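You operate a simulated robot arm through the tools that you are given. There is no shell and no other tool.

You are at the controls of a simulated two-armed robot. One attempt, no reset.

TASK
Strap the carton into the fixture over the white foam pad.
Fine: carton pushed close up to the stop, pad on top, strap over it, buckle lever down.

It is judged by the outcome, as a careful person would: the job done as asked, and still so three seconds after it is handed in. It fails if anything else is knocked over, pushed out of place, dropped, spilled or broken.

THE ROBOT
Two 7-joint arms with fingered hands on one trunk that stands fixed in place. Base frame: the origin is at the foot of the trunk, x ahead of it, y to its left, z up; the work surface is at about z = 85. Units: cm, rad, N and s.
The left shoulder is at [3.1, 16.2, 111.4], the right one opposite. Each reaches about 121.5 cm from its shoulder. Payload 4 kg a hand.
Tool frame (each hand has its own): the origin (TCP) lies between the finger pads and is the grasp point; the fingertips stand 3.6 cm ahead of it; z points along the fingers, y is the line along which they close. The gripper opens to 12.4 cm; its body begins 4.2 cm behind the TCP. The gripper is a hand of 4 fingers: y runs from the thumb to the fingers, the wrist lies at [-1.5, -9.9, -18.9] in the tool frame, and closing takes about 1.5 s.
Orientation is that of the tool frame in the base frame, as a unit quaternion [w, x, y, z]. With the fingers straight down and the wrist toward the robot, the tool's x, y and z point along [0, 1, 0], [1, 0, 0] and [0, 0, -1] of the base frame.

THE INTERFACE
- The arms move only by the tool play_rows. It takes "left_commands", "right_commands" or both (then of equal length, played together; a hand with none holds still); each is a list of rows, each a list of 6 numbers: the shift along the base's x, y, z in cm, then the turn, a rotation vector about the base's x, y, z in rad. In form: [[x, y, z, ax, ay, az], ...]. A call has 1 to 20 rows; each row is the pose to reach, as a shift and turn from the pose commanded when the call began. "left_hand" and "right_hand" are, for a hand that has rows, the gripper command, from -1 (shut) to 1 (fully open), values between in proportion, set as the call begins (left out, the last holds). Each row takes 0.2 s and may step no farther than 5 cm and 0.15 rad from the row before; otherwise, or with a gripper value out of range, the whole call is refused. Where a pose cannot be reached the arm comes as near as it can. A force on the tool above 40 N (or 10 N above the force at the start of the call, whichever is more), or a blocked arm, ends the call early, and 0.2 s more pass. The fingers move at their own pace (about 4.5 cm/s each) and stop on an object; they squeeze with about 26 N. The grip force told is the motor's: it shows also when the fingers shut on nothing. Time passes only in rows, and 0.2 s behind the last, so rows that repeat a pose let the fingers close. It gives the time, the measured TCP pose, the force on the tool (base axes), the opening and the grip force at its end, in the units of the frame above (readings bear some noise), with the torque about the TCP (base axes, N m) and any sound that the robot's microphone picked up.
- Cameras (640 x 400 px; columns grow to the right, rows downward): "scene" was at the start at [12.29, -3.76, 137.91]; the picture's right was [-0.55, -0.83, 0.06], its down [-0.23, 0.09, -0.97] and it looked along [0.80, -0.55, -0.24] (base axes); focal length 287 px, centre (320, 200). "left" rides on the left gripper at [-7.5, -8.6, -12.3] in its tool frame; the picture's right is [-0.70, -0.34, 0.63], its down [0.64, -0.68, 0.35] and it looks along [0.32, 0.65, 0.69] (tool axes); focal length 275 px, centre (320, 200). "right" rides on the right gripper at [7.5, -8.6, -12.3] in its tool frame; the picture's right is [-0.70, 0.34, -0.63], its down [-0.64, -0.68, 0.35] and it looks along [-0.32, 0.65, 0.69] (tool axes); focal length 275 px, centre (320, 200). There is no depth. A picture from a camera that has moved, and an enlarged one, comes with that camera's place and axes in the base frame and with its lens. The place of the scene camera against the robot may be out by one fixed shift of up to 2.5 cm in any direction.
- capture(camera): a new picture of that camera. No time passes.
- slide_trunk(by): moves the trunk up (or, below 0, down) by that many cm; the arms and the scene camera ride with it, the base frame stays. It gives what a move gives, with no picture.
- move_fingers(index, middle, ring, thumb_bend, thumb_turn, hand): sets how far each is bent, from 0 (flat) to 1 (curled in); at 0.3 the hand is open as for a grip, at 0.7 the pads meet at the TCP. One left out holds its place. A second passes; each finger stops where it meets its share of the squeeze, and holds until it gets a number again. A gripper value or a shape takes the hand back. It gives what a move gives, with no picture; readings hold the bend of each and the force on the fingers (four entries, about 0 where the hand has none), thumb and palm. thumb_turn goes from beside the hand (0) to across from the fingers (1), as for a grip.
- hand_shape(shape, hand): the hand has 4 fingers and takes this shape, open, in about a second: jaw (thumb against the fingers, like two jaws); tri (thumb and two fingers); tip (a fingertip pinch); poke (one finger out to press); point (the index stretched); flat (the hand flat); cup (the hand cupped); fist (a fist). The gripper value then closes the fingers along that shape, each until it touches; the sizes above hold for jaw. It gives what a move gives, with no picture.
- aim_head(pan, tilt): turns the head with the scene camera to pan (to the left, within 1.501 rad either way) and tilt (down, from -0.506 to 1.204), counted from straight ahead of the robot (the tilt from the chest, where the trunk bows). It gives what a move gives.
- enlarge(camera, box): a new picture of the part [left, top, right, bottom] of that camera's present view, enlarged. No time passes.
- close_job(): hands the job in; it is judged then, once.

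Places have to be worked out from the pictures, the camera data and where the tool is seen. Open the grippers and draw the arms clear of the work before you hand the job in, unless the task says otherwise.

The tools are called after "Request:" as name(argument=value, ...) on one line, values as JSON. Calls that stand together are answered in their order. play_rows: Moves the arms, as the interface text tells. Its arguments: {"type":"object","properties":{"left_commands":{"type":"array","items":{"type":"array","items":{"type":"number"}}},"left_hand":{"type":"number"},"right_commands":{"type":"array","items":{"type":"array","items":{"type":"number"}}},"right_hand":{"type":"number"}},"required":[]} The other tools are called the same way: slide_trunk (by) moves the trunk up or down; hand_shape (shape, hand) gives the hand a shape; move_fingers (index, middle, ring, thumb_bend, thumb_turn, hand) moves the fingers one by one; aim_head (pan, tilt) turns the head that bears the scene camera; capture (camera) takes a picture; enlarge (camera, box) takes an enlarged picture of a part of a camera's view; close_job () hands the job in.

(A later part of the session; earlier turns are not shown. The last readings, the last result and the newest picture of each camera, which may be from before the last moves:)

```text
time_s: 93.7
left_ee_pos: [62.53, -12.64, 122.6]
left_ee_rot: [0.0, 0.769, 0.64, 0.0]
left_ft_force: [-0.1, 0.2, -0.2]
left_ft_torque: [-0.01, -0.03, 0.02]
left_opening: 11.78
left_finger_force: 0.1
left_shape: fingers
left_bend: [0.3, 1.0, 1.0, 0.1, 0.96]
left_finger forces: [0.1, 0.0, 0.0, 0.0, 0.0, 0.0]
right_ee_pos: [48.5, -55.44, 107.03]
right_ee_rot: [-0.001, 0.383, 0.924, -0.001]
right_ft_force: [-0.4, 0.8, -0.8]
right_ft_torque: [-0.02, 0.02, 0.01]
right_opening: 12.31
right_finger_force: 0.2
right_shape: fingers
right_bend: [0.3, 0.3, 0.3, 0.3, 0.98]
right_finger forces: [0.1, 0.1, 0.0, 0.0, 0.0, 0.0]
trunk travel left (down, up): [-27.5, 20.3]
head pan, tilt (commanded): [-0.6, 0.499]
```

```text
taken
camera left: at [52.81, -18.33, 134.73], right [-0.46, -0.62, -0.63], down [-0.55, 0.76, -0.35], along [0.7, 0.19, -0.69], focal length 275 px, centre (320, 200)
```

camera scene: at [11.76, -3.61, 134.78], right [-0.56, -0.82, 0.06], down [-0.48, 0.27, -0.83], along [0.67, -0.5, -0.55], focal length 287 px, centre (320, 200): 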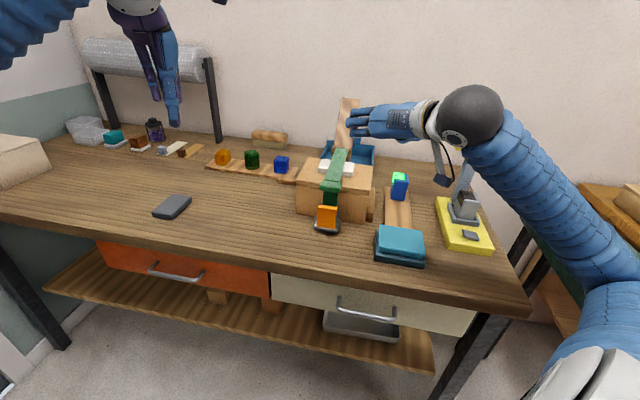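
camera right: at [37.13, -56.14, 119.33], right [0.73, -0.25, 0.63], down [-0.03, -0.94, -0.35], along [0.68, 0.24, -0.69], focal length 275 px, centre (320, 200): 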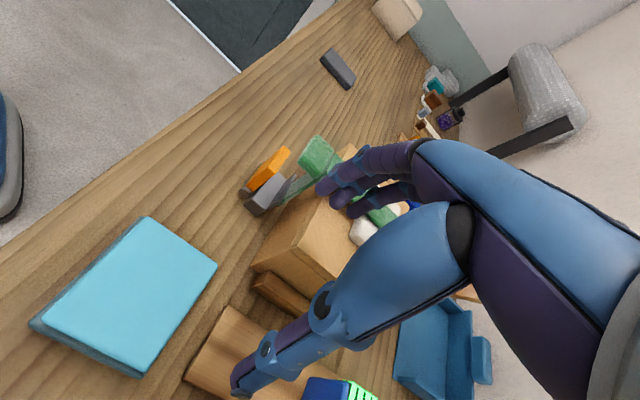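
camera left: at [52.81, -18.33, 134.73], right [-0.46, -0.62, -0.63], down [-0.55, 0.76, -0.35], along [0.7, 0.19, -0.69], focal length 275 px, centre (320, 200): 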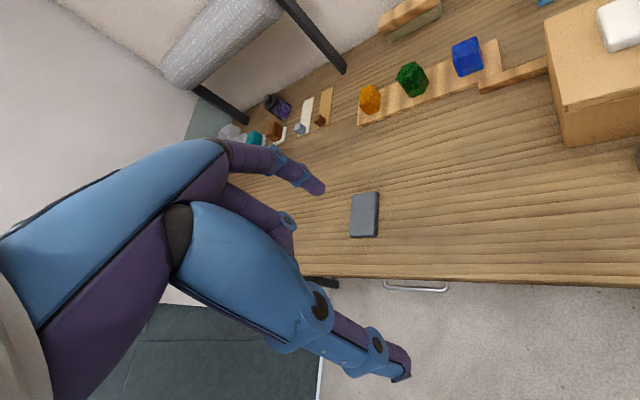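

The left index tip sits at about (−1.5, 6.5, 3) in the tool frame. I bring the left hand to the front-left of the buckle (u≈66, w≈24, z≈105) at yaw −45°, then tilt it 45° so the index points down toward the gap behind the lever.

Request:
play_rows(left_commands=[[0.3, -3, -3, 0, 0, -0.1], [0.5, -6, -6, 0, 0, -0.2], [0.8, -9, -9, 0, 0, -0.3], [1.0, -12, -12, 0, 0, -0.4], [1.3, -15, -15, 0, 0, -0.5], [1.55, -17.4, -17.6, 0, 0, -0.6], [1.55, -17.4, -17.6, 0, 0, -0.6]])

Request:
play_rows(left_commands=[[0, 0, 0, -0.0925, 0.0925, 0], [0, 0, 0, -0.185, 0.185, 0], [0, 0, 0, -0.2775, 0.2775, 0], [0, 0, 0, -0.37, 0.37, 0], [0, 0, 0, -0.4625, 0.4625, 0], [0, 0, 0, -0.555, 0.555, 0], [0, 0, 0, -0.555, 0.555, 0]])

Request:
capture(camera="left")

Request:
capture(camera="scene")

Request:
capture(camera="right")

```text
time_s: 95.3
left_ee_pos: [64.13, -29.92, 105.03]
left_ee_rot: [0.0, 0.924, 0.383, 0.001]
left_ft_force: [0.1, 0.2, -0.1]
left_ft_torque: [-0.01, 0.02, 0.02]
left_opening: 11.78
left_finger_force: 0.0
left_shape: fingers
left_bend: [0.3, 1.0, 1.0, 0.1, 0.96]
left_finger forces: [0.0, 0.0, 0.0, 0.0, 0.1, 0.0]
right_ee_pos: [48.4, -55.36, 107.13]
right_ee_rot: [0.0, 0.383, 0.924, -0.001]
right_ft_force: [0.1, 0.4, -1.0]
right_ft_torque: [0.03, -0.03, 0.0]
right_opening: 12.32
right_finger_force: 0.0
right_shape: fingers
right_bend: [0.3, 0.3, 0.3, 0.3, 0.98]
right_finger forces: [0.0, 0.0, 0.0, 0.0, 0.0, 0.0]
trunk travel left (down, up): [-27.5, 20.3]
head pan, tilt (commanded): [-0.6, 0.499]
```

```text
time_s: 96.9
left_ee_pos: [64.0, -30.02, 104.99]
left_ee_rot: [0.146, 0.853, 0.354, -0.354]
left_ft_force: [1.0, 0.9, 0.4]
left_ft_torque: [-0.03, 0.0, -0.03]
left_opening: 11.76
left_finger_force: 0.0
left_shape: fingers
left_bend: [0.3, 1.0, 1.0, 0.1, 0.96]
left_finger forces: [0.0, 0.0, 0.0, 0.0, 0.0, 0.1]
right_ee_pos: [48.4, -55.48, 107.13]
right_ee_rot: [-0.001, 0.383, 0.924, 0.0]
right_ft_force: [-0.3, 0.4, -0.5]
right_ft_torque: [-0.03, 0.02, -0.03]
right_opening: 12.33
right_finger_force: 0.0
right_shape: fingers
right_bend: [0.3, 0.3, 0.3, 0.3, 0.98]
right_finger forces: [0.1, 0.0, 0.0, 0.0, 0.0, 0.0]
trunk travel left (down, up): [-27.5, 20.3]
head pan, tilt (commanded): [-0.6, 0.499]
```

```text
taken
camera left: at [60.45, -21.49, 118.87], right [-0.9, -0.43, 0.05], down [-0.33, 0.63, -0.7], along [0.27, -0.65, -0.71], focal length 275 px, centre (320, 200)
```

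left: 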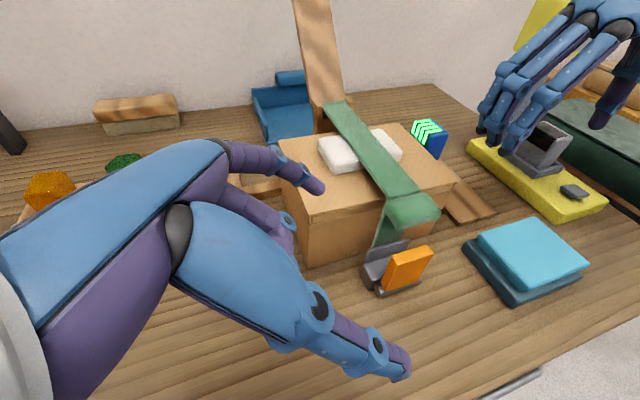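

```text
taken
camera scene: at [11.74, -3.75, 134.76], right [-0.56, -0.83, 0.06], down [-0.48, 0.27, -0.83], along [0.67, -0.5, -0.55], focal length 287 px, centre (320, 200)
```

scene: 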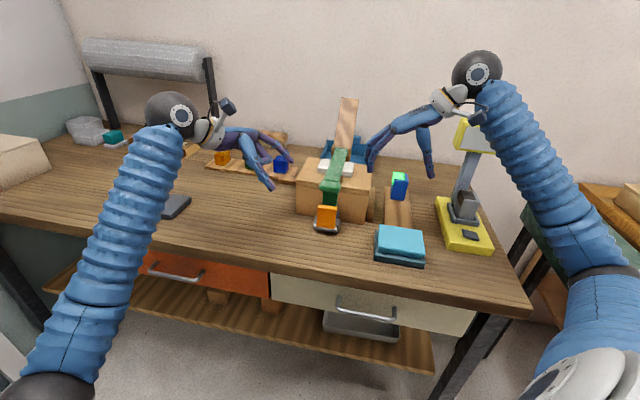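

```text
taken
camera right: at [37.12, -56.13, 119.33], right [0.73, -0.25, 0.63], down [-0.03, -0.94, -0.35], along [0.68, 0.24, -0.69], focal length 275 px, centre (320, 200)
```

right: 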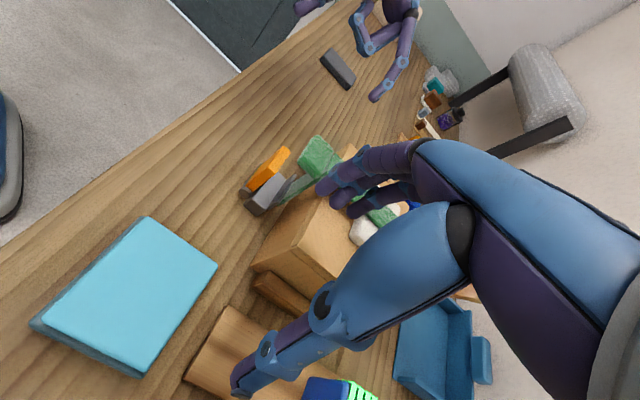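

The tilt worked, and the left wrist camera now gives a fine view of the strap and buckle from the left. I enlarge it.

Request:
enlarge(camera="left", box=[330, 170, 470, 310])

```text
2.86 times, centred on (400, 240) of left
camera zoom: at [60.45, -21.49, 118.87], right [-0.9, -0.43, 0.05], down [-0.33, 0.63, -0.7], along [0.27, -0.65, -0.71], focal length 786 px, centre (91, 86)
```

zoom: 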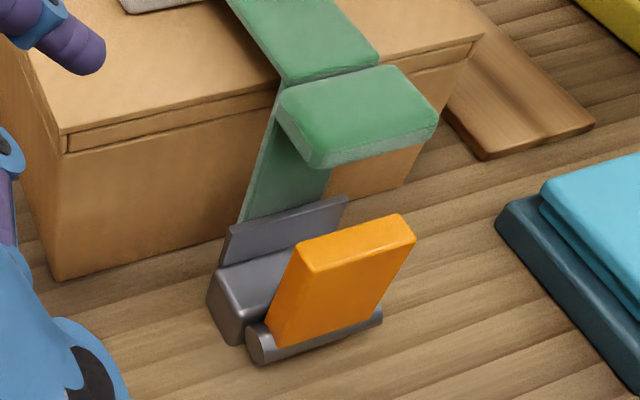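

Now the geometry is clear: the lever's rear face is at u≈70.2 with its top at z≈94.5, and the plate's front is at u≈73.3 with its top at z≈91.3. The index tip position agrees between two cameras, so I lower the hand so the tip is level with the gap, still left of the buckle.

Request:
play_rows(left_commands=[[-0.6, -0.3, -3, 0, 0, 0], [-1.2, -0.5, -6, 0, 0, 0], [-1.9, -0.8, -9, 0, 0, 0], [-2.5, -1.1, -11.6, 0, 0, 0], [-2.5, -1.1, -11.6, 0, 0, 0]])

Request:
capture(camera="left")

Request:
enlarge(camera="right", box=[220, 60, 420, 230])

Request:
enlarge(camera="scene", box=[250, 150, 370, 250])

```text
time_s: 98.1
left_ee_pos: [61.59, -31.12, 93.31]
left_ee_rot: [0.145, 0.853, 0.354, -0.354]
left_ft_force: [0.5, 0.3, -0.2]
left_ft_torque: [0.02, 0.03, -0.01]
left_opening: 11.79
left_finger_force: 0.1
left_shape: fingers
left_bend: [0.3, 1.0, 1.0, 0.1, 0.96]
left_finger forces: [0.1, 0.0, 0.0, 0.0, 0.0, 0.1]
right_ee_pos: [48.5, -55.32, 107.14]
right_ee_rot: [-0.001, 0.383, 0.924, 0.0]
right_ft_force: [0.7, -0.1, 0.8]
right_ft_torque: [0.01, -0.03, 0.0]
right_opening: 12.3
right_finger_force: 0.0
right_shape: fingers
right_bend: [0.3, 0.3, 0.3, 0.3, 0.98]
right_finger forces: [0.0, 0.0, 0.0, 0.1, 0.0, 0.1]
trunk travel left (down, up): [-27.5, 20.3]
head pan, tilt (commanded): [-0.6, 0.499]
```

```text
taken
camera left: at [57.89, -22.56, 107.19], right [-0.9, -0.43, 0.04], down [-0.33, 0.63, -0.7], along [0.27, -0.65, -0.71], focal length 275 px, centre (320, 200)
```

left: 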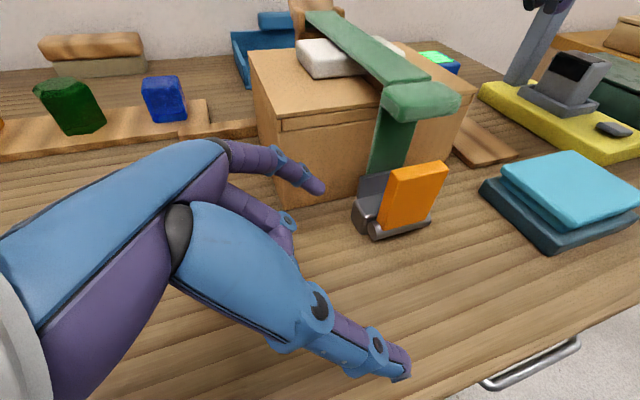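

```text
2.35 times, centred on (320, 145) of right
camera zoom: at [37.12, -56.13, 119.33], right [0.73, -0.25, 0.63], down [-0.03, -0.94, -0.35], along [0.68, 0.24, -0.69], focal length 648 px, centre (320, 329)
```

zoom: 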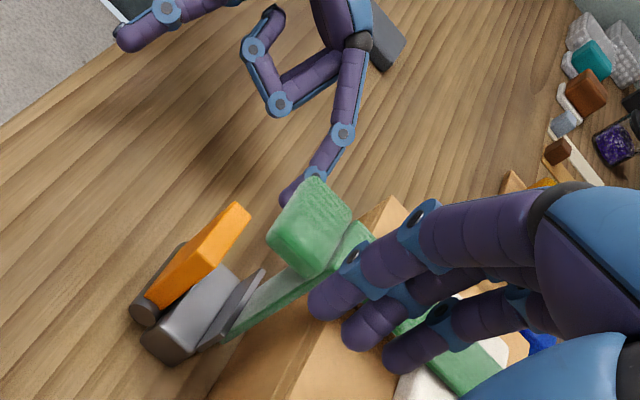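

```text
4.00 times, centred on (310, 200) of scene
camera zoom: at [11.75, -3.75, 134.76], right [-0.56, -0.83, 0.06], down [-0.48, 0.27, -0.83], along [0.67, -0.5, -0.55], focal length 1146 px, centre (360, 200)
```

zoom: 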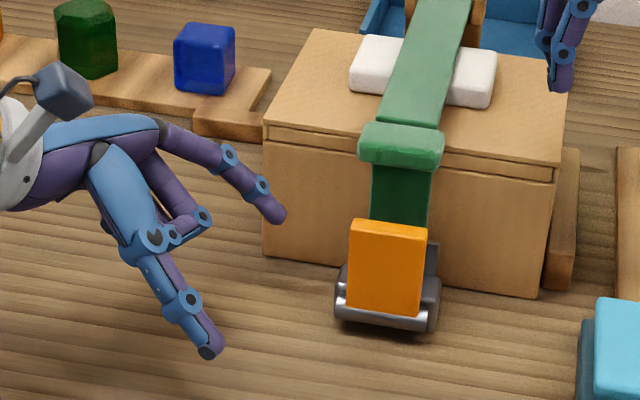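

The index is aligned to pass behind the lever, though by the scene view it sits about 0.8 cm high. I lower it by 0.8 cm and slide 4 cm toward the buckle, then check again.

Request:
play_rows(left_commands=[[0, 0, -0.8, 0, 0, 0], [-0.7, -0.7, -0.8, 0, 0, 0], [-1.4, -1.4, -0.8, 0, 0, 0], [-2.1, -2.1, -0.8, 0, 0, 0], [-2.8, -2.8, -0.8, 0, 0, 0], [-2.8, -2.8, -0.8, 0, 0, 0]])

Request:
enlarge(camera="left", box=[220, 120, 460, 280])

Request:
enlarge(camera="right", box=[220, 60, 420, 230])

Request:
enlarge(camera="scene", box=[290, 170, 370, 240])

```text
time_s: 99.5
left_ee_pos: [58.83, -33.96, 92.56]
left_ee_rot: [0.146, 0.853, 0.355, -0.354]
left_ft_force: [0.3, 0.6, 0.3]
left_ft_torque: [0.0, -0.02, 0.03]
left_opening: 11.79
left_finger_force: 0.0
left_shape: fingers
left_bend: [0.3, 1.0, 1.0, 0.1, 0.96]
left_finger forces: [0.1, 0.0, 0.1, 0.1, 0.0, 0.0]
right_ee_pos: [48.44, -55.44, 106.96]
right_ee_rot: [-0.001, 0.383, 0.924, 0.0]
right_ft_force: [0.3, 0.1, 0.0]
right_ft_torque: [-0.04, 0.02, 0.0]
right_opening: 12.31
right_finger_force: 0.1
right_shape: fingers
right_bend: [0.3, 0.3, 0.3, 0.3, 0.98]
right_finger forces: [0.1, 0.0, 0.0, 0.0, 0.0, 0.0]
trunk travel left (down, up): [-27.5, 20.3]
head pan, tilt (commanded): [-0.6, 0.499]
```

```text
2.50 times, centred on (340, 200) of left
camera zoom: at [55.13, -25.41, 106.48], right [-0.9, -0.43, 0.04], down [-0.33, 0.63, -0.7], along [0.27, -0.65, -0.71], focal length 688 px, centre (270, 200)
```

zoom: 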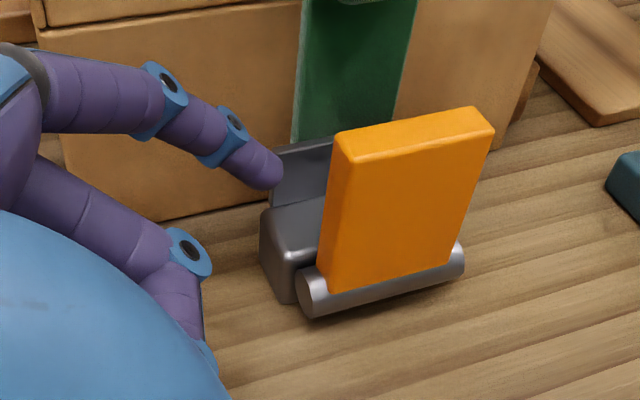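

```text
2.35 times, centred on (320, 145) of right
camera zoom: at [37.14, -56.12, 119.32], right [0.73, -0.25, 0.63], down [-0.03, -0.94, -0.35], along [0.68, 0.24, -0.69], focal length 648 px, centre (320, 329)
```

zoom: 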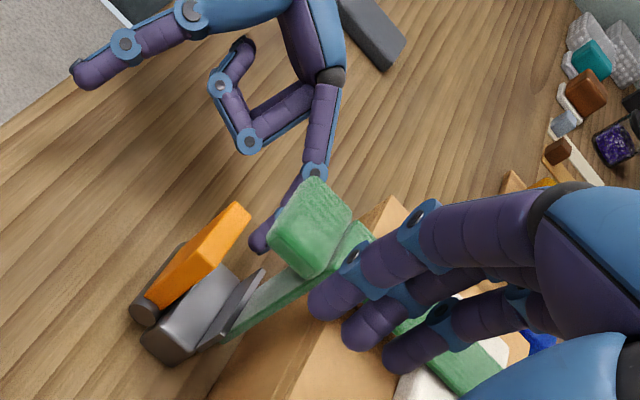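

```text
5.71 times, centred on (330, 205) of scene
camera zoom: at [11.76, -3.75, 134.76], right [-0.56, -0.83, 0.06], down [-0.48, 0.27, -0.83], along [0.67, -0.5, -0.55], focal length 1637 px, centre (263, 171)
```

zoom: 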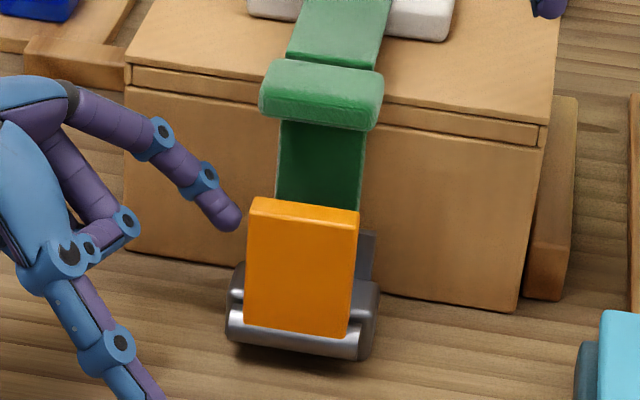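

The fingertip is lined up with the gap between the lever and the plate. I insert it 3 cm further along −w, slowly.

Request:
play_rows(left_commands=[[-0.5, -0.5, 0, 0, 0, 0], [-1.0, -1.0, 0, 0, 0, 0], [-1.5, -1.5, 0, 0, 0, 0], [-2.0, -2.0, 0, 0, 0, 0], [-2.3, -2.3, 0, 0, 0, 0]])

Request:
enlarge(camera="left", box=[220, 120, 460, 280])

Request:
enlarge(camera="right", box=[220, 60, 420, 230])

Request:
enlarge(camera="scene", box=[290, 170, 370, 240])

```text
time_s: 100.7
left_ee_pos: [56.42, -36.42, 92.56]
left_ee_rot: [0.146, 0.853, 0.355, -0.354]
left_ft_force: [0.0, -0.6, 0.3]
left_ft_torque: [0.02, 0.01, 0.02]
left_opening: 11.77
left_finger_force: 0.0
left_shape: fingers
left_bend: [0.3, 1.0, 1.0, 0.1, 0.96]
left_finger forces: [0.1, 0.0, 0.0, 0.0, 0.1, 0.1]
right_ee_pos: [48.5, -55.32, 107.08]
right_ee_rot: [0.0, 0.383, 0.924, -0.001]
right_ft_force: [0.9, 0.0, -0.1]
right_ft_torque: [-0.05, 0.0, 0.05]
right_opening: 12.27
right_finger_force: 0.1
right_shape: fingers
right_bend: [0.3, 0.3, 0.3, 0.3, 0.98]
right_finger forces: [0.0, 0.1, 0.0, 0.1, 0.0, 0.1]
trunk travel left (down, up): [-27.5, 20.3]
head pan, tilt (commanded): [-0.6, 0.499]
```

```text
2.50 times, centred on (340, 200) of left
camera zoom: at [52.84, -27.72, 106.48], right [-0.9, -0.43, 0.04], down [-0.33, 0.63, -0.7], along [0.27, -0.65, -0.71], focal length 688 px, centre (270, 200)
```

zoom: 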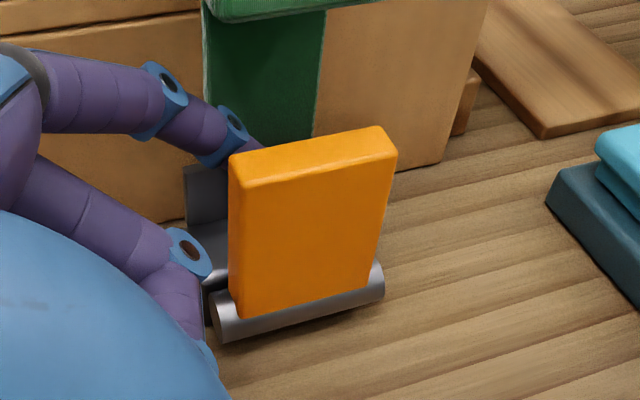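

```text
2.35 times, centred on (320, 145) of right
camera zoom: at [37.13, -56.13, 119.32], right [0.73, -0.25, 0.63], down [-0.03, -0.94, -0.35], along [0.68, 0.24, -0.69], focal length 648 px, centre (320, 329)
```

zoom: 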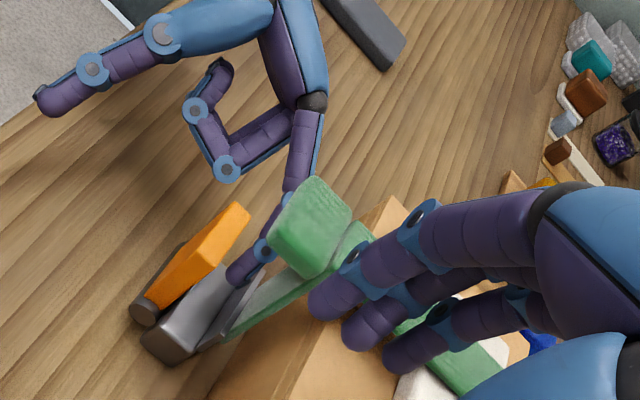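

```text
5.71 times, centred on (330, 205) of scene
camera zoom: at [11.76, -3.76, 134.76], right [-0.56, -0.83, 0.06], down [-0.48, 0.27, -0.83], along [0.67, -0.5, -0.55], focal length 1637 px, centre (263, 171)
```

zoom: 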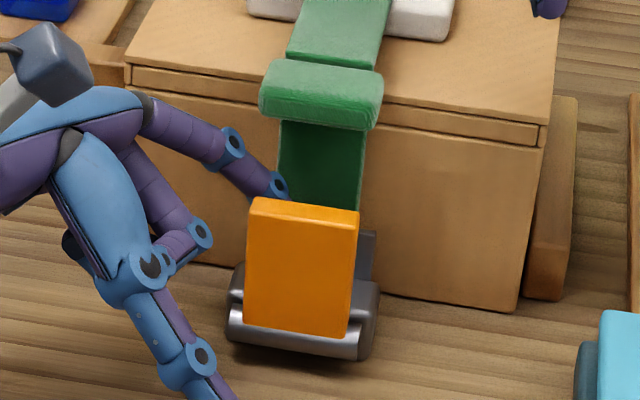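

The index finger is behind the lever, with no contact forces. I pull gently 2 cm along −u to see whether the lever folds forward.

Request:
play_rows(left_commands=[[-0.35, 0.35, 0, 0, 0, 0], [-0.7, 0.7, 0, 0, 0, 0], [-1.05, 1.05, 0, 0, 0, 0], [-1.4, 1.4, 0, 0, 0, 0]])

Request:
enlarge(camera="left", box=[220, 120, 460, 280])

Request:
enlarge(camera="right", box=[220, 60, 420, 230])

```text
time_s: 101.7
left_ee_pos: [55.1, -35.04, 92.46]
left_ee_rot: [0.146, 0.854, 0.354, -0.353]
left_ft_force: [1.0, -0.7, 0.0]
left_ft_torque: [0.04, -0.02, 0.05]
left_opening: 11.98
left_finger_force: 0.1
left_shape: fingers
left_bend: [0.29, 1.0, 1.0, 0.1, 0.96]
left_finger forces: [1.1, 0.0, 0.1, 0.1, 0.1, 0.0]
right_ee_pos: [48.52, -55.46, 106.98]
right_ee_rot: [-0.001, 0.383, 0.924, 0.0]
right_ft_force: [0.4, 0.2, -0.8]
right_ft_torque: [-0.01, 0.01, 0.03]
right_opening: 12.33
right_finger_force: 0.0
right_shape: fingers
right_bend: [0.3, 0.3, 0.3, 0.3, 0.98]
right_finger forces: [0.0, 0.0, 0.0, 0.1, 0.0, 0.0]
trunk travel left (down, up): [-27.5, 20.3]
head pan, tilt (commanded): [-0.6, 0.499]
```

```text
2.50 times, centred on (340, 200) of left
camera zoom: at [51.45, -26.31, 106.47], right [-0.9, -0.43, 0.04], down [-0.33, 0.63, -0.7], along [0.27, -0.65, -0.71], focal length 688 px, centre (270, 200)
```

zoom: 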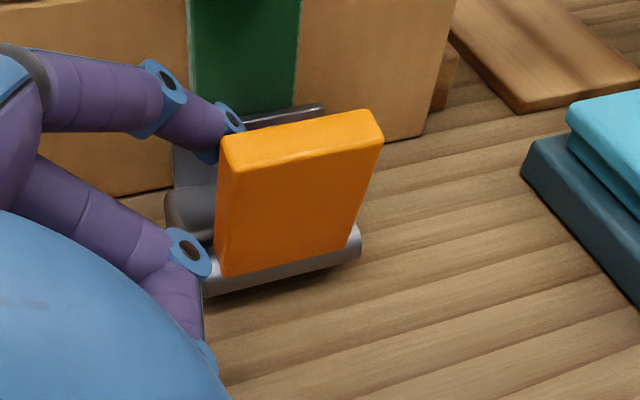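

```text
2.35 times, centred on (320, 145) of right
camera zoom: at [37.13, -56.14, 119.32], right [0.73, -0.25, 0.63], down [-0.03, -0.94, -0.35], along [0.68, 0.24, -0.69], focal length 648 px, centre (320, 329)
```

zoom: 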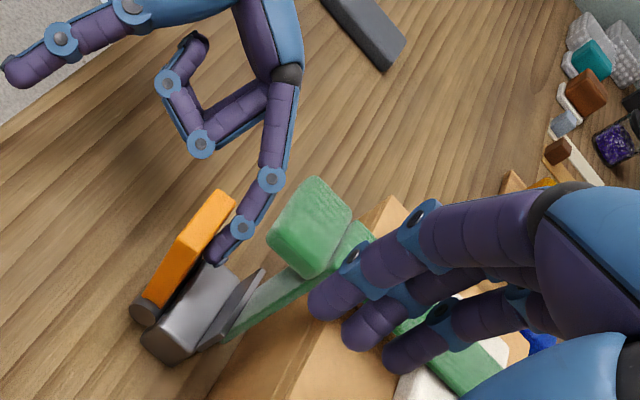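

The lever folds forward with only about 1 N, so the direction is right. I follow its arc forward and down with the finger to about 70°.

Request:
play_rows(left_commands=[[-0.35, 0.35, 0.05, 0, 0, 0], [-0.71, 0.71, 0.05, 0, 0, 0], [-1.15, 1.15, -0.1, 0, 0, 0], [-1.58, 1.58, -0.36, 0, 0, 0], [-2.0, 2.0, -0.75, 0, 0, 0], [-2.37, 2.37, -1.16, 0, 0, 0], [-2.7, 2.7, -1.7, 0, 0, 0]])

Request:
enlarge(camera="left", box=[220, 120, 460, 280])

Request:
enlarge(camera="right", box=[200, 60, 400, 230])

Request:
enlarge(camera="scene", box=[270, 160, 370, 250])

```text
time_s: 103.3
left_ee_pos: [52.32, -32.02, 90.91]
left_ee_rot: [0.146, 0.853, 0.355, -0.353]
left_ft_force: [-0.1, -1.7, 0.5]
left_ft_torque: [-0.05, -0.01, 0.04]
left_opening: 11.95
left_finger_force: 0.3
left_shape: fingers
left_bend: [0.29, 1.0, 1.0, 0.1, 0.96]
left_finger forces: [0.8, 0.0, 0.0, 0.1, 0.1, 0.1]
right_ee_pos: [48.46, -55.45, 106.96]
right_ee_rot: [0.0, 0.383, 0.924, 0.0]
right_ft_force: [0.2, 1.4, -0.3]
right_ft_torque: [0.04, 0.01, 0.04]
right_opening: 12.31
right_finger_force: 0.1
right_shape: fingers
right_bend: [0.3, 0.3, 0.3, 0.3, 0.98]
right_finger forces: [0.1, 0.0, 0.0, 0.1, 0.0, 0.1]
trunk travel left (down, up): [-27.5, 20.3]
head pan, tilt (commanded): [-0.6, 0.499]
```

```text
2.50 times, centred on (340, 200) of left
camera zoom: at [48.74, -23.56, 104.75], right [-0.9, -0.43, 0.04], down [-0.33, 0.63, -0.7], along [0.27, -0.65, -0.71], focal length 688 px, centre (270, 200)
```

zoom: 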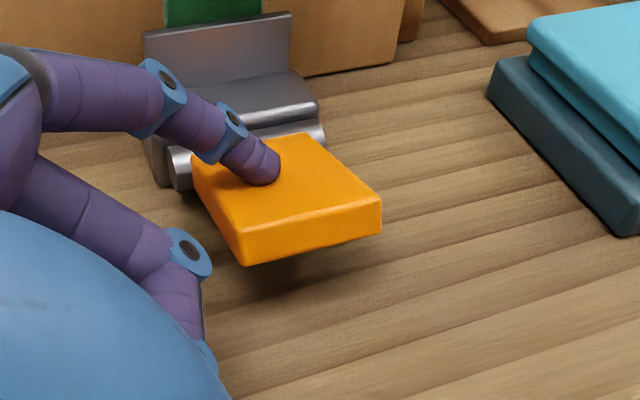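

```text
2.35 times, centred on (300, 145) of right
camera zoom: at [37.12, -56.12, 119.33], right [0.73, -0.25, 0.63], down [-0.03, -0.94, -0.35], along [0.68, 0.24, -0.69], focal length 648 px, centre (367, 329)
```

zoom: 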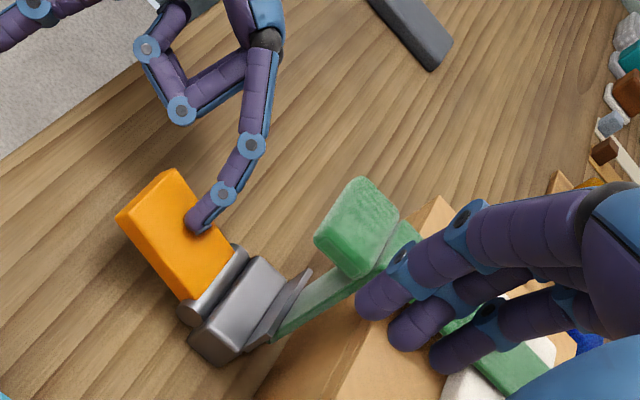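

```text
4.44 times, centred on (320, 205) of scene
camera zoom: at [11.75, -3.74, 134.76], right [-0.56, -0.83, 0.06], down [-0.48, 0.27, -0.83], along [0.67, -0.5, -0.55], focal length 1274 px, centre (320, 178)
```

zoom: 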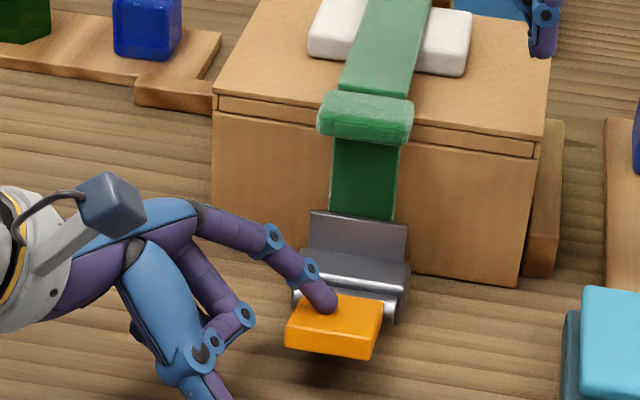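

The lever is down to roughly 65–70° under the fingertip. I keep pressing downward in small steps and watch for resistance or a click.

Request:
play_rows(left_commands=[[-0.15, 0.15, -0.5, 0, 0, 0], [-0.3, 0.3, -1.0, 0, 0, 0], [-0.4, 0.4, -1.5, 0, 0, 0], [-0.45, 0.45, -1.9, 0, 0, 0]])

Request:
enlarge(camera="left", box=[220, 120, 460, 280])

Request:
enlarge(camera="scene", box=[270, 160, 370, 250])

```text
time_s: 104.3
left_ee_pos: [52.05, -31.57, 89.25]
left_ee_rot: [0.147, 0.853, 0.354, -0.353]
left_ft_force: [1.4, 3.9, 20.6]
left_ft_torque: [-1.64, -0.76, 0.32]
left_opening: 12.86
left_finger_force: 10.7
left_shape: fingers
left_bend: [0.24, 1.0, 1.0, 0.1, 0.96]
left_finger forces: [20.0, 0.1, 0.0, 0.1, 0.1, 0.0]
right_ee_pos: [48.42, -55.3, 107.26]
right_ee_rot: [-0.001, 0.383, 0.924, -0.001]
right_ft_force: [0.0, -0.7, 0.3]
right_ft_torque: [0.0, 0.02, -0.07]
right_opening: 12.32
right_finger_force: 0.0
right_shape: fingers
right_bend: [0.3, 0.3, 0.3, 0.3, 0.98]
right_finger forces: [0.0, 0.0, 0.0, 0.1, 0.0, 0.0]
trunk travel left (down, up): [-27.5, 20.3]
head pan, tilt (commanded): [-0.6, 0.499]
```

```text
2.50 times, centred on (340, 200) of left
camera zoom: at [48.25, -23.03, 103.03], right [-0.9, -0.43, 0.04], down [-0.33, 0.63, -0.7], along [0.27, -0.65, -0.71], focal length 688 px, centre (270, 200)
```

zoom: 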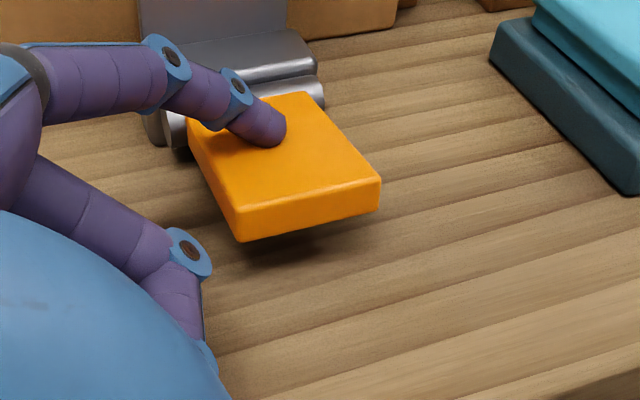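

```text
4.44 times, centred on (320, 205) of scene
camera zoom: at [11.65, -3.64, 134.79], right [-0.56, -0.83, 0.06], down [-0.48, 0.27, -0.83], along [0.67, -0.5, -0.55], focal length 1274 px, centre (320, 178)
```

zoom: 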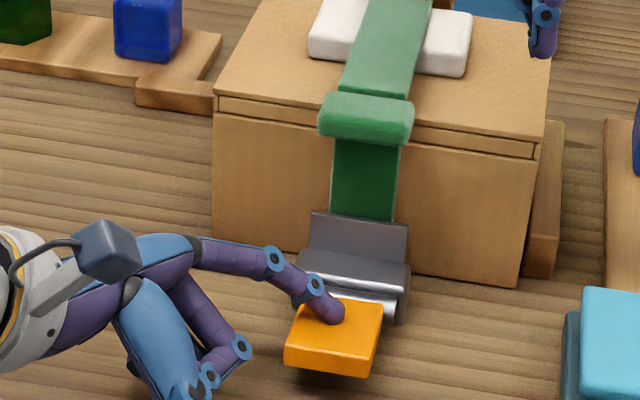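

Force rose to 20 N and the lever is nearly horizontal, perhaps 10° short. I ease off, move the fingertip 2.5 cm toward the lever's free end for better leverage, and press again.

Request:
play_rows(left_commands=[[0, 0, 0.8, 0, 0, 0], [0, 0, 1.8, 0, 0, 0], [-0.8, 0.8, 1.8, 0, 0, 0], [-1.6, 1.6, 1.8, 0, 0, 0], [-1.6, 1.6, 1.8, 0, 0, 0]])

Request:
enlarge(camera="left", box=[220, 120, 460, 280])

Request:
enlarge(camera="right", box=[200, 90, 320, 230])

Request:
enlarge(camera="scene", box=[270, 160, 370, 250])

```text
time_s: 105.5
left_ee_pos: [50.33, -30.21, 90.8]
left_ee_rot: [0.146, 0.854, 0.354, -0.353]
left_ft_force: [0.7, -0.6, 1.0]
left_ft_torque: [-0.07, -0.06, 0.02]
left_opening: 11.91
left_finger_force: 0.6
left_shape: fingers
left_bend: [0.29, 1.0, 1.0, 0.1, 0.96]
left_finger forces: [1.0, 0.1, 0.0, 0.1, 0.0, 0.0]
right_ee_pos: [48.47, -55.41, 107.02]
right_ee_rot: [-0.001, 0.383, 0.924, -0.001]
right_ft_force: [-0.1, -0.5, -0.3]
right_ft_torque: [0.03, 0.02, 0.0]
right_opening: 12.32
right_finger_force: 0.0
right_shape: fingers
right_bend: [0.3, 0.3, 0.3, 0.3, 0.98]
right_finger forces: [0.0, 0.0, 0.0, 0.1, 0.0, 0.0]
trunk travel left (down, up): [-27.5, 20.3]
head pan, tilt (commanded): [-0.6, 0.499]
```

```text
2.50 times, centred on (340, 200) of left
camera zoom: at [46.7, -21.53, 104.62], right [-0.9, -0.43, 0.04], down [-0.33, 0.63, -0.7], along [0.27, -0.65, -0.71], focal length 688 px, centre (270, 200)
```

zoom: 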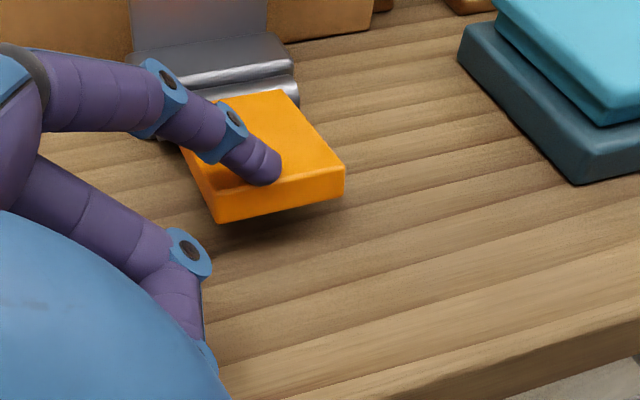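

```text
2.86 times, centred on (260, 160) of right
camera zoom: at [37.13, -56.14, 119.32], right [0.73, -0.25, 0.63], down [-0.03, -0.94, -0.35], along [0.68, 0.24, -0.69], focal length 786 px, centre (491, 314)
```

zoom: 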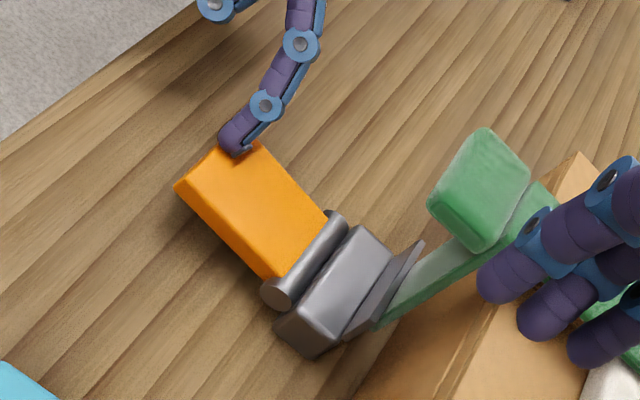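

```text
4.44 times, centred on (320, 205) of scene
camera zoom: at [11.76, -3.76, 134.76], right [-0.56, -0.83, 0.06], down [-0.48, 0.27, -0.83], along [0.67, -0.5, -0.55], focal length 1274 px, centre (320, 178)
```

zoom: 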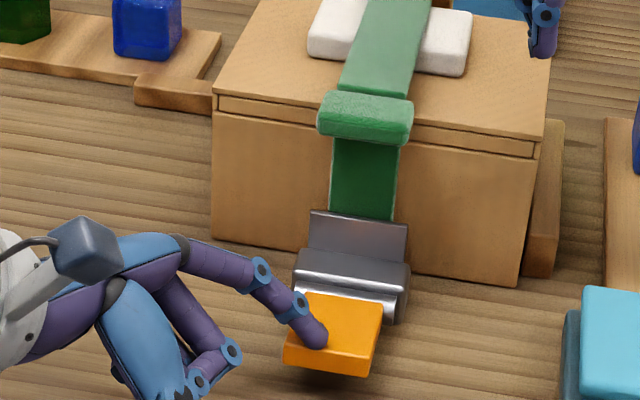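

The lever stays where it was pushed, and the fingertip rests near its free end. I press down again there.

Request:
play_rows(left_commands=[[0, 0, -0.5, 0, 0, 0], [0, 0, -1.0, 0, 0, 0], [0, 0, -1.5, 0, 0, 0], [0, 0, -2.0, 0, 0, 0], [0, 0, -2.4, 0, 0, 0]])

Request:
enlarge(camera="left", box=[220, 120, 460, 280])

Request:
enlarge(camera="scene", box=[270, 160, 370, 250])

Request:
enlarge(camera="right", box=[200, 90, 320, 230])

```text
time_s: 106.7
left_ee_pos: [50.24, -29.99, 88.64]
left_ee_rot: [0.147, 0.854, 0.354, -0.353]
left_ft_force: [0.0, 9.3, 32.8]
left_ft_torque: [-2.86, -1.2, 0.38]
left_opening: 13.23
left_finger_force: 15.1
left_shape: fingers
left_bend: [0.21, 1.0, 1.0, 0.1, 0.96]
left_finger forces: [31.8, 0.1, 0.0, 0.1, 0.0, 0.1]
right_ee_pos: [48.23, -55.27, 107.23]
right_ee_rot: [0.0, 0.383, 0.924, -0.001]
right_ft_force: [-0.5, 0.0, 1.3]
right_ft_torque: [0.0, 0.0, 0.01]
right_opening: 12.33
right_finger_force: 0.1
right_shape: fingers
right_bend: [0.3, 0.3, 0.3, 0.3, 0.98]
right_finger forces: [0.1, 0.0, 0.0, 0.0, 0.0, 0.1]
trunk travel left (down, up): [-27.5, 20.3]
head pan, tilt (commanded): [-0.6, 0.499]
```

```text
2.50 times, centred on (340, 200) of left
camera zoom: at [46.59, -21.36, 102.49], right [-0.9, -0.43, 0.04], down [-0.33, 0.63, -0.7], along [0.27, -0.65, -0.71], focal length 688 px, centre (270, 200)
```

zoom: 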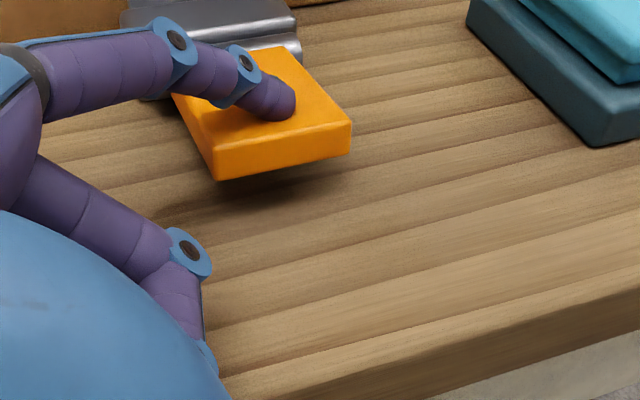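

```text
4.44 times, centred on (320, 205) of scene
camera zoom: at [11.58, -3.56, 134.8], right [-0.56, -0.83, 0.06], down [-0.48, 0.27, -0.84], along [0.67, -0.5, -0.55], focal length 1274 px, centre (320, 178)
```

zoom: 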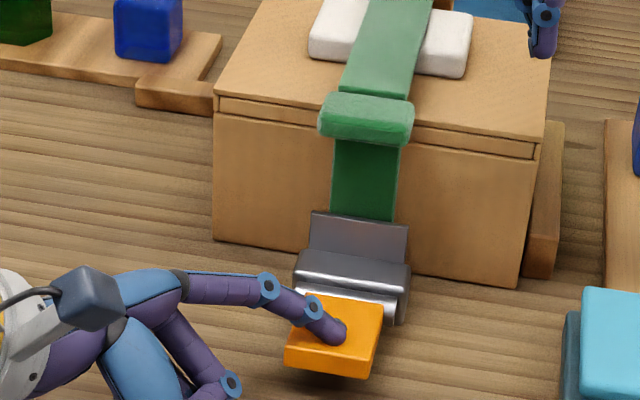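

```text
2.86 times, centred on (260, 160) of right
camera zoom: at [36.98, -55.96, 119.49], right [0.73, -0.25, 0.63], down [-0.03, -0.94, -0.34], along [0.68, 0.24, -0.69], focal length 786 px, centre (491, 314)
```

zoom: 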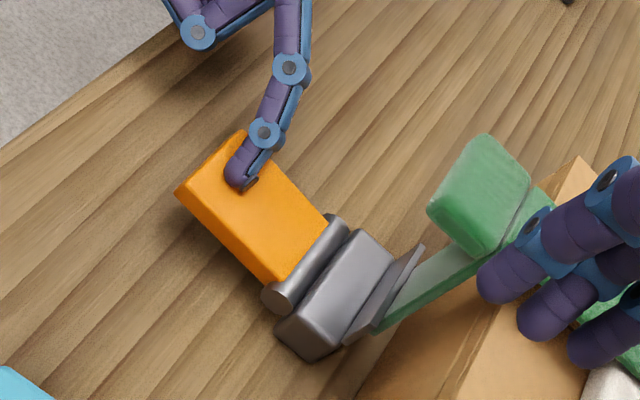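

With 33 N at its end the lever moves no further, so it is at its down stop. I lift the finger off and check that it stays.

Request:
play_rows(left_commands=[[0, 0, 1, 0, 0, 0], [0, 0, 2.5, 0, 0, 0], [0.7, 0.7, 4.5, 0, 0, 0], [2.5, 2.5, 7, 0, 0, 0], [5, 5, 10, 0, 0, 0], [7.5, 7.5, 13, 0, 0, 0], [7.5, 7.5, 13, 0, 0, 0]])

Request:
capture(camera="left")

Request:
enlarge(camera="left", box=[330, 130, 510, 280])

Request:
enlarge(camera="scene", box=[270, 140, 390, 250])

```text
time_s: 108.3
left_ee_pos: [57.86, -22.52, 101.45]
left_ee_rot: [0.146, 0.853, 0.354, -0.354]
left_ft_force: [-0.4, -0.1, 0.5]
left_ft_torque: [0.0, 0.03, 0.04]
left_opening: 11.77
left_finger_force: 0.0
left_shape: fingers
left_bend: [0.3, 1.0, 1.0, 0.1, 0.96]
left_finger forces: [0.0, 0.0, 0.0, 0.0, 0.0, 0.0]
right_ee_pos: [48.47, -55.51, 106.88]
right_ee_rot: [-0.001, 0.383, 0.924, -0.001]
right_ft_force: [0.1, 1.1, -0.6]
right_ft_torque: [0.0, 0.02, 0.04]
right_opening: 12.35
right_finger_force: 0.0
right_shape: fingers
right_bend: [0.3, 0.3, 0.3, 0.3, 0.98]
right_finger forces: [0.0, 0.1, 0.0, 0.0, 0.0, 0.0]
trunk travel left (down, up): [-27.5, 20.3]
head pan, tilt (commanded): [-0.6, 0.499]
```

```text
taken
camera left: at [54.24, -14.02, 115.3], right [-0.9, -0.43, 0.04], down [-0.33, 0.63, -0.7], along [0.27, -0.65, -0.71], focal length 275 px, centre (320, 200)
```

left: 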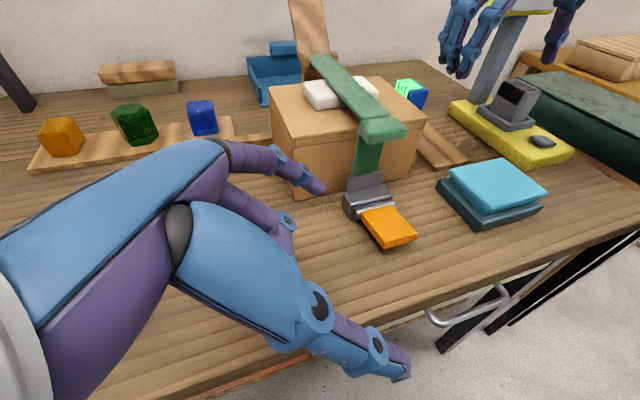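

```text
2.67 times, centred on (420, 205) of left
camera zoom: at [54.24, -14.02, 115.3], right [-0.9, -0.43, 0.04], down [-0.33, 0.63, -0.7], along [0.27, -0.65, -0.71], focal length 734 px, centre (53, 187)
```

zoom: 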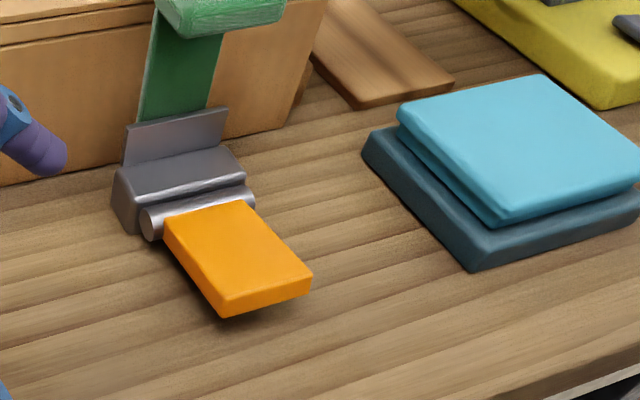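

```text
3.64 times, centred on (330, 195) of scene
camera zoom: at [11.75, -3.79, 134.75], right [-0.56, -0.83, 0.06], down [-0.48, 0.27, -0.83], along [0.67, -0.5, -0.55], focal length 1042 px, centre (284, 218)
```

zoom: 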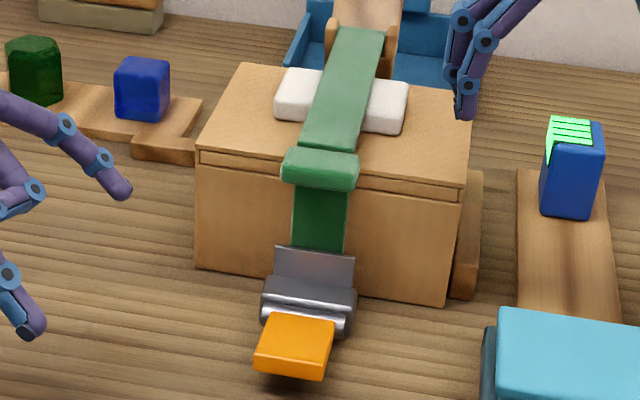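

The lever stays down by itself, and strap, pad and tail look right. I check the carton-to-stop gap closely in the right wrist view and the scene view.

Request:
enlarge(camera="right", box=[230, 170, 370, 330])

Request:
enlarge(camera="scene", box=[345, 180, 395, 230])

```text
2.50 times, centred on (300, 250) of right
camera zoom: at [37.12, -56.16, 119.3], right [0.73, -0.25, 0.63], down [-0.03, -0.94, -0.35], along [0.68, 0.24, -0.69], focal length 688 px, centre (370, 75)
```

zoom: 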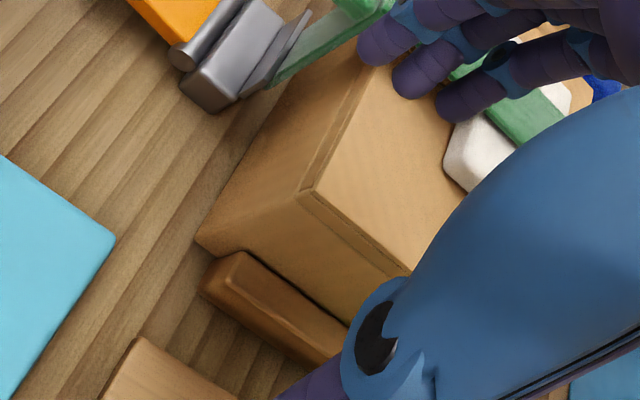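

```text
8.00 times, centred on (370, 205) of scene
camera zoom: at [11.75, -3.79, 134.75], right [-0.56, -0.83, 0.06], down [-0.48, 0.27, -0.83], along [0.67, -0.5, -0.55], focal length 2292 px, centre (-80, 160)
```

zoom: 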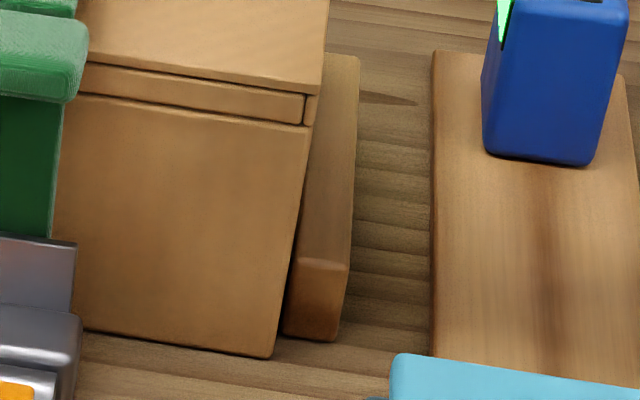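

The carton sits against the stop, within a few millimetres at most. The work is complete, so I raise both hands clear and open them.

Request:
play_rows(left_commands=[[0.5, 1, 3, 0, 0, 0], [1, 3, 6, 0.09, -0.09, 0], [1.5, 5.5, 9, 0.185, -0.185, 0], [2, 8, 12, 0.28, -0.28, 0], [2.5, 10.5, 15, 0.37, -0.37, 0], [3, 13, 18, 0.46, -0.46, 0], [3.5, 15.5, 21, 0.555, -0.555, 0], [3.5, 17, 23, 0.555, -0.555, 0]], right_commands=[[0, 0, 4, 0, 0, 0], [0, 0, 8, 0, 0, 0], [0, -0.5, 12, 0, 0, 0], [0, -2, 16, 0, 0, 0], [0, -4, 20, 0, 0, 0], [0, -7, 24, 0, 0, 0], [0, -10, 27, 0, 0, 0], [0, -13, 29, 0, 0, 0]])

Request:
hand_shape(shape="jaw", hand="left")

Request:
hand_shape(shape="jaw", hand="right")

Request:
capture(camera="scene")

Request:
capture(camera="right")

Request:
enlarge(camera="scene", box=[270, 80, 410, 250])

```text
time_s: 110.1
left_ee_pos: [61.36, -5.61, 124.43]
left_ee_rot: [-0.001, 0.923, 0.384, 0.0]
left_ft_force: [0.0, -0.9, 0.4]
left_ft_torque: [0.02, 0.03, -0.01]
left_opening: 11.77
left_finger_force: 0.1
left_shape: fingers
left_bend: [0.3, 1.0, 1.0, 0.1, 0.96]
left_finger forces: [0.0, 0.0, 0.1, 0.0, 0.0, 0.0]
right_ee_pos: [48.57, -68.42, 136.0]
right_ee_rot: [-0.001, 0.383, 0.924, -0.001]
right_ft_force: [-0.3, 0.7, -0.2]
right_ft_torque: [-0.01, -0.01, 0.02]
right_opening: 12.32
right_finger_force: 0.1
right_shape: fingers
right_bend: [0.3, 0.3, 0.3, 0.3, 0.98]
right_finger forces: [0.0, 0.0, 0.0, 0.0, 0.0, 0.1]
trunk travel left (down, up): [-27.5, 20.3]
head pan, tilt (commanded): [-0.6, 0.499]
```

```text
time_s: 111.0
left_ee_pos: [61.29, -5.56, 124.36]
left_ee_rot: [0.001, 0.923, 0.384, -0.001]
left_ft_force: [-0.4, 0.3, 0.0]
left_ft_torque: [-0.03, -0.01, -0.03]
left_opening: 12.4
left_finger_force: 0.0
left_shape: jaw
left_bend: [0.3, 0.3, 0.3, 0.3, 0.97]
left_finger forces: [0.0, 0.0, 0.0, 0.1, 0.1, 0.0]
right_ee_pos: [48.54, -68.36, 135.98]
right_ee_rot: [-0.002, 0.383, 0.924, 0.0]
right_ft_force: [0.6, 0.4, 0.6]
right_ft_torque: [0.02, -0.02, 0.0]
right_opening: 12.31
right_finger_force: 0.1
right_shape: fingers
right_bend: [0.3, 0.3, 0.3, 0.3, 0.98]
right_finger forces: [0.1, 0.0, 0.0, 0.0, 0.0, 0.0]
trunk travel left (down, up): [-27.5, 20.3]
head pan, tilt (commanded): [-0.6, 0.499]
```

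```text
time_s: 111.9
left_ee_pos: [61.26, -5.68, 124.35]
left_ee_rot: [-0.001, 0.924, 0.384, 0.001]
left_ft_force: [0.1, 1.0, -0.5]
left_ft_torque: [0.04, 0.0, 0.01]
left_opening: 12.39
left_finger_force: 0.0
left_shape: jaw
left_bend: [0.3, 0.3, 0.3, 0.3, 0.97]
left_finger forces: [0.1, 0.1, 0.0, 0.0, 0.1, 0.1]
right_ee_pos: [48.65, -68.28, 136.05]
right_ee_rot: [-0.001, 0.383, 0.924, -0.001]
right_ft_force: [0.2, -0.4, 0.9]
right_ft_torque: [0.0, -0.02, 0.0]
right_opening: 12.39
right_finger_force: 0.1
right_shape: jaw
right_bend: [0.3, 0.3, 0.3, 0.3, 0.98]
right_finger forces: [0.0, 0.0, 0.0, 0.1, 0.0, 0.1]
trunk travel left (down, up): [-27.5, 20.3]
head pan, tilt (commanded): [-0.6, 0.499]
```

```text
taken
camera scene: at [11.76, -3.74, 134.76], right [-0.56, -0.83, 0.06], down [-0.48, 0.27, -0.83], along [0.67, -0.5, -0.55], focal length 287 px, centre (320, 200)
```

scene: 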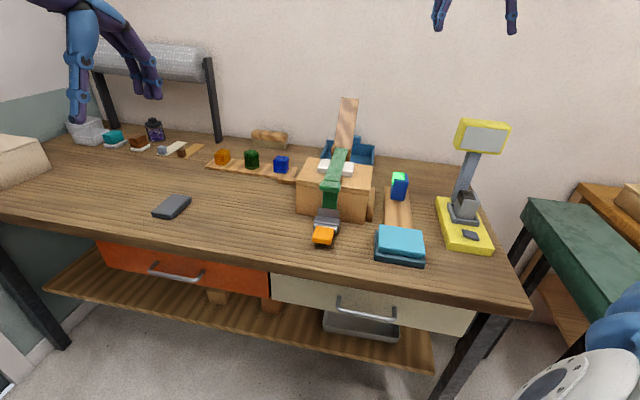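

```text
taken
camera right: at [37.23, -69.08, 148.23], right [0.73, -0.25, 0.63], down [-0.03, -0.94, -0.35], along [0.68, 0.24, -0.69], focal length 275 px, centre (320, 200)
```

right: 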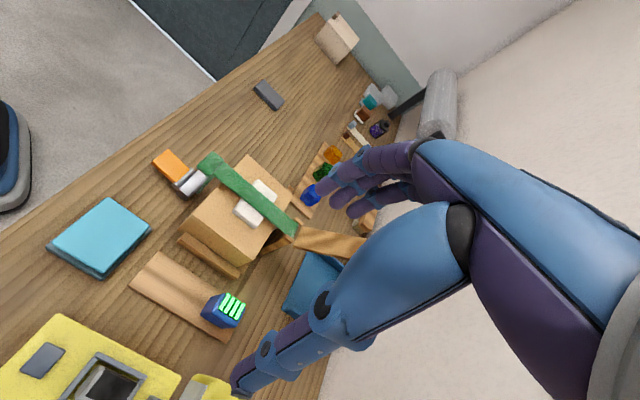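

```text
2.35 times, centred on (340, 165) of scene
camera zoom: at [11.76, -3.74, 134.76], right [-0.56, -0.83, 0.06], down [-0.48, 0.27, -0.83], along [0.67, -0.5, -0.55], focal length 674 px, centre (273, 282)
```

zoom: 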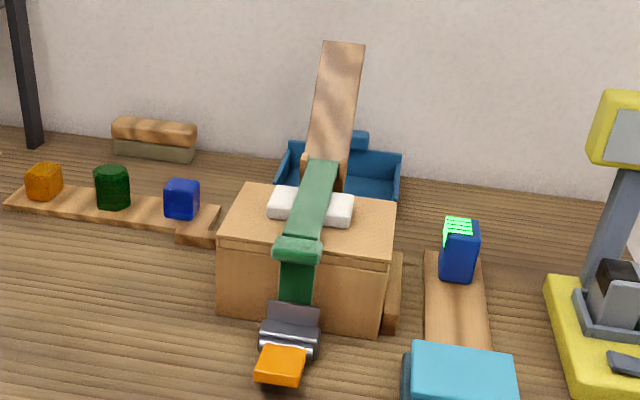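

Everything is in place with the arms clear. I take one close top-side look at the carton, stop and rear rail before handing in.

Request:
enlarge(camera="right", box=[140, 130, 310, 290])

```text
2.50 times, centred on (225, 210) of right
camera zoom: at [37.23, -69.08, 148.23], right [0.73, -0.25, 0.63], down [-0.03, -0.94, -0.35], along [0.68, 0.24, -0.69], focal length 688 px, centre (558, 175)
```

zoom: 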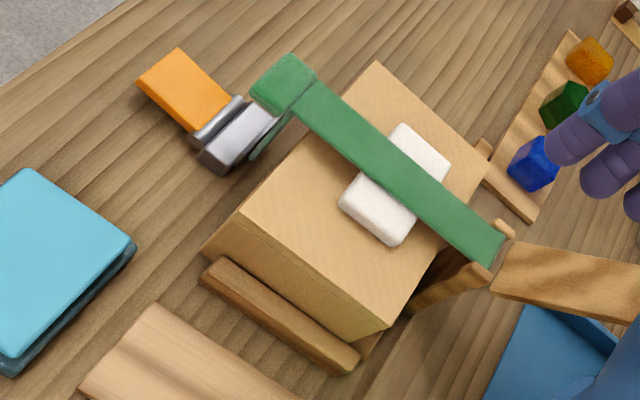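

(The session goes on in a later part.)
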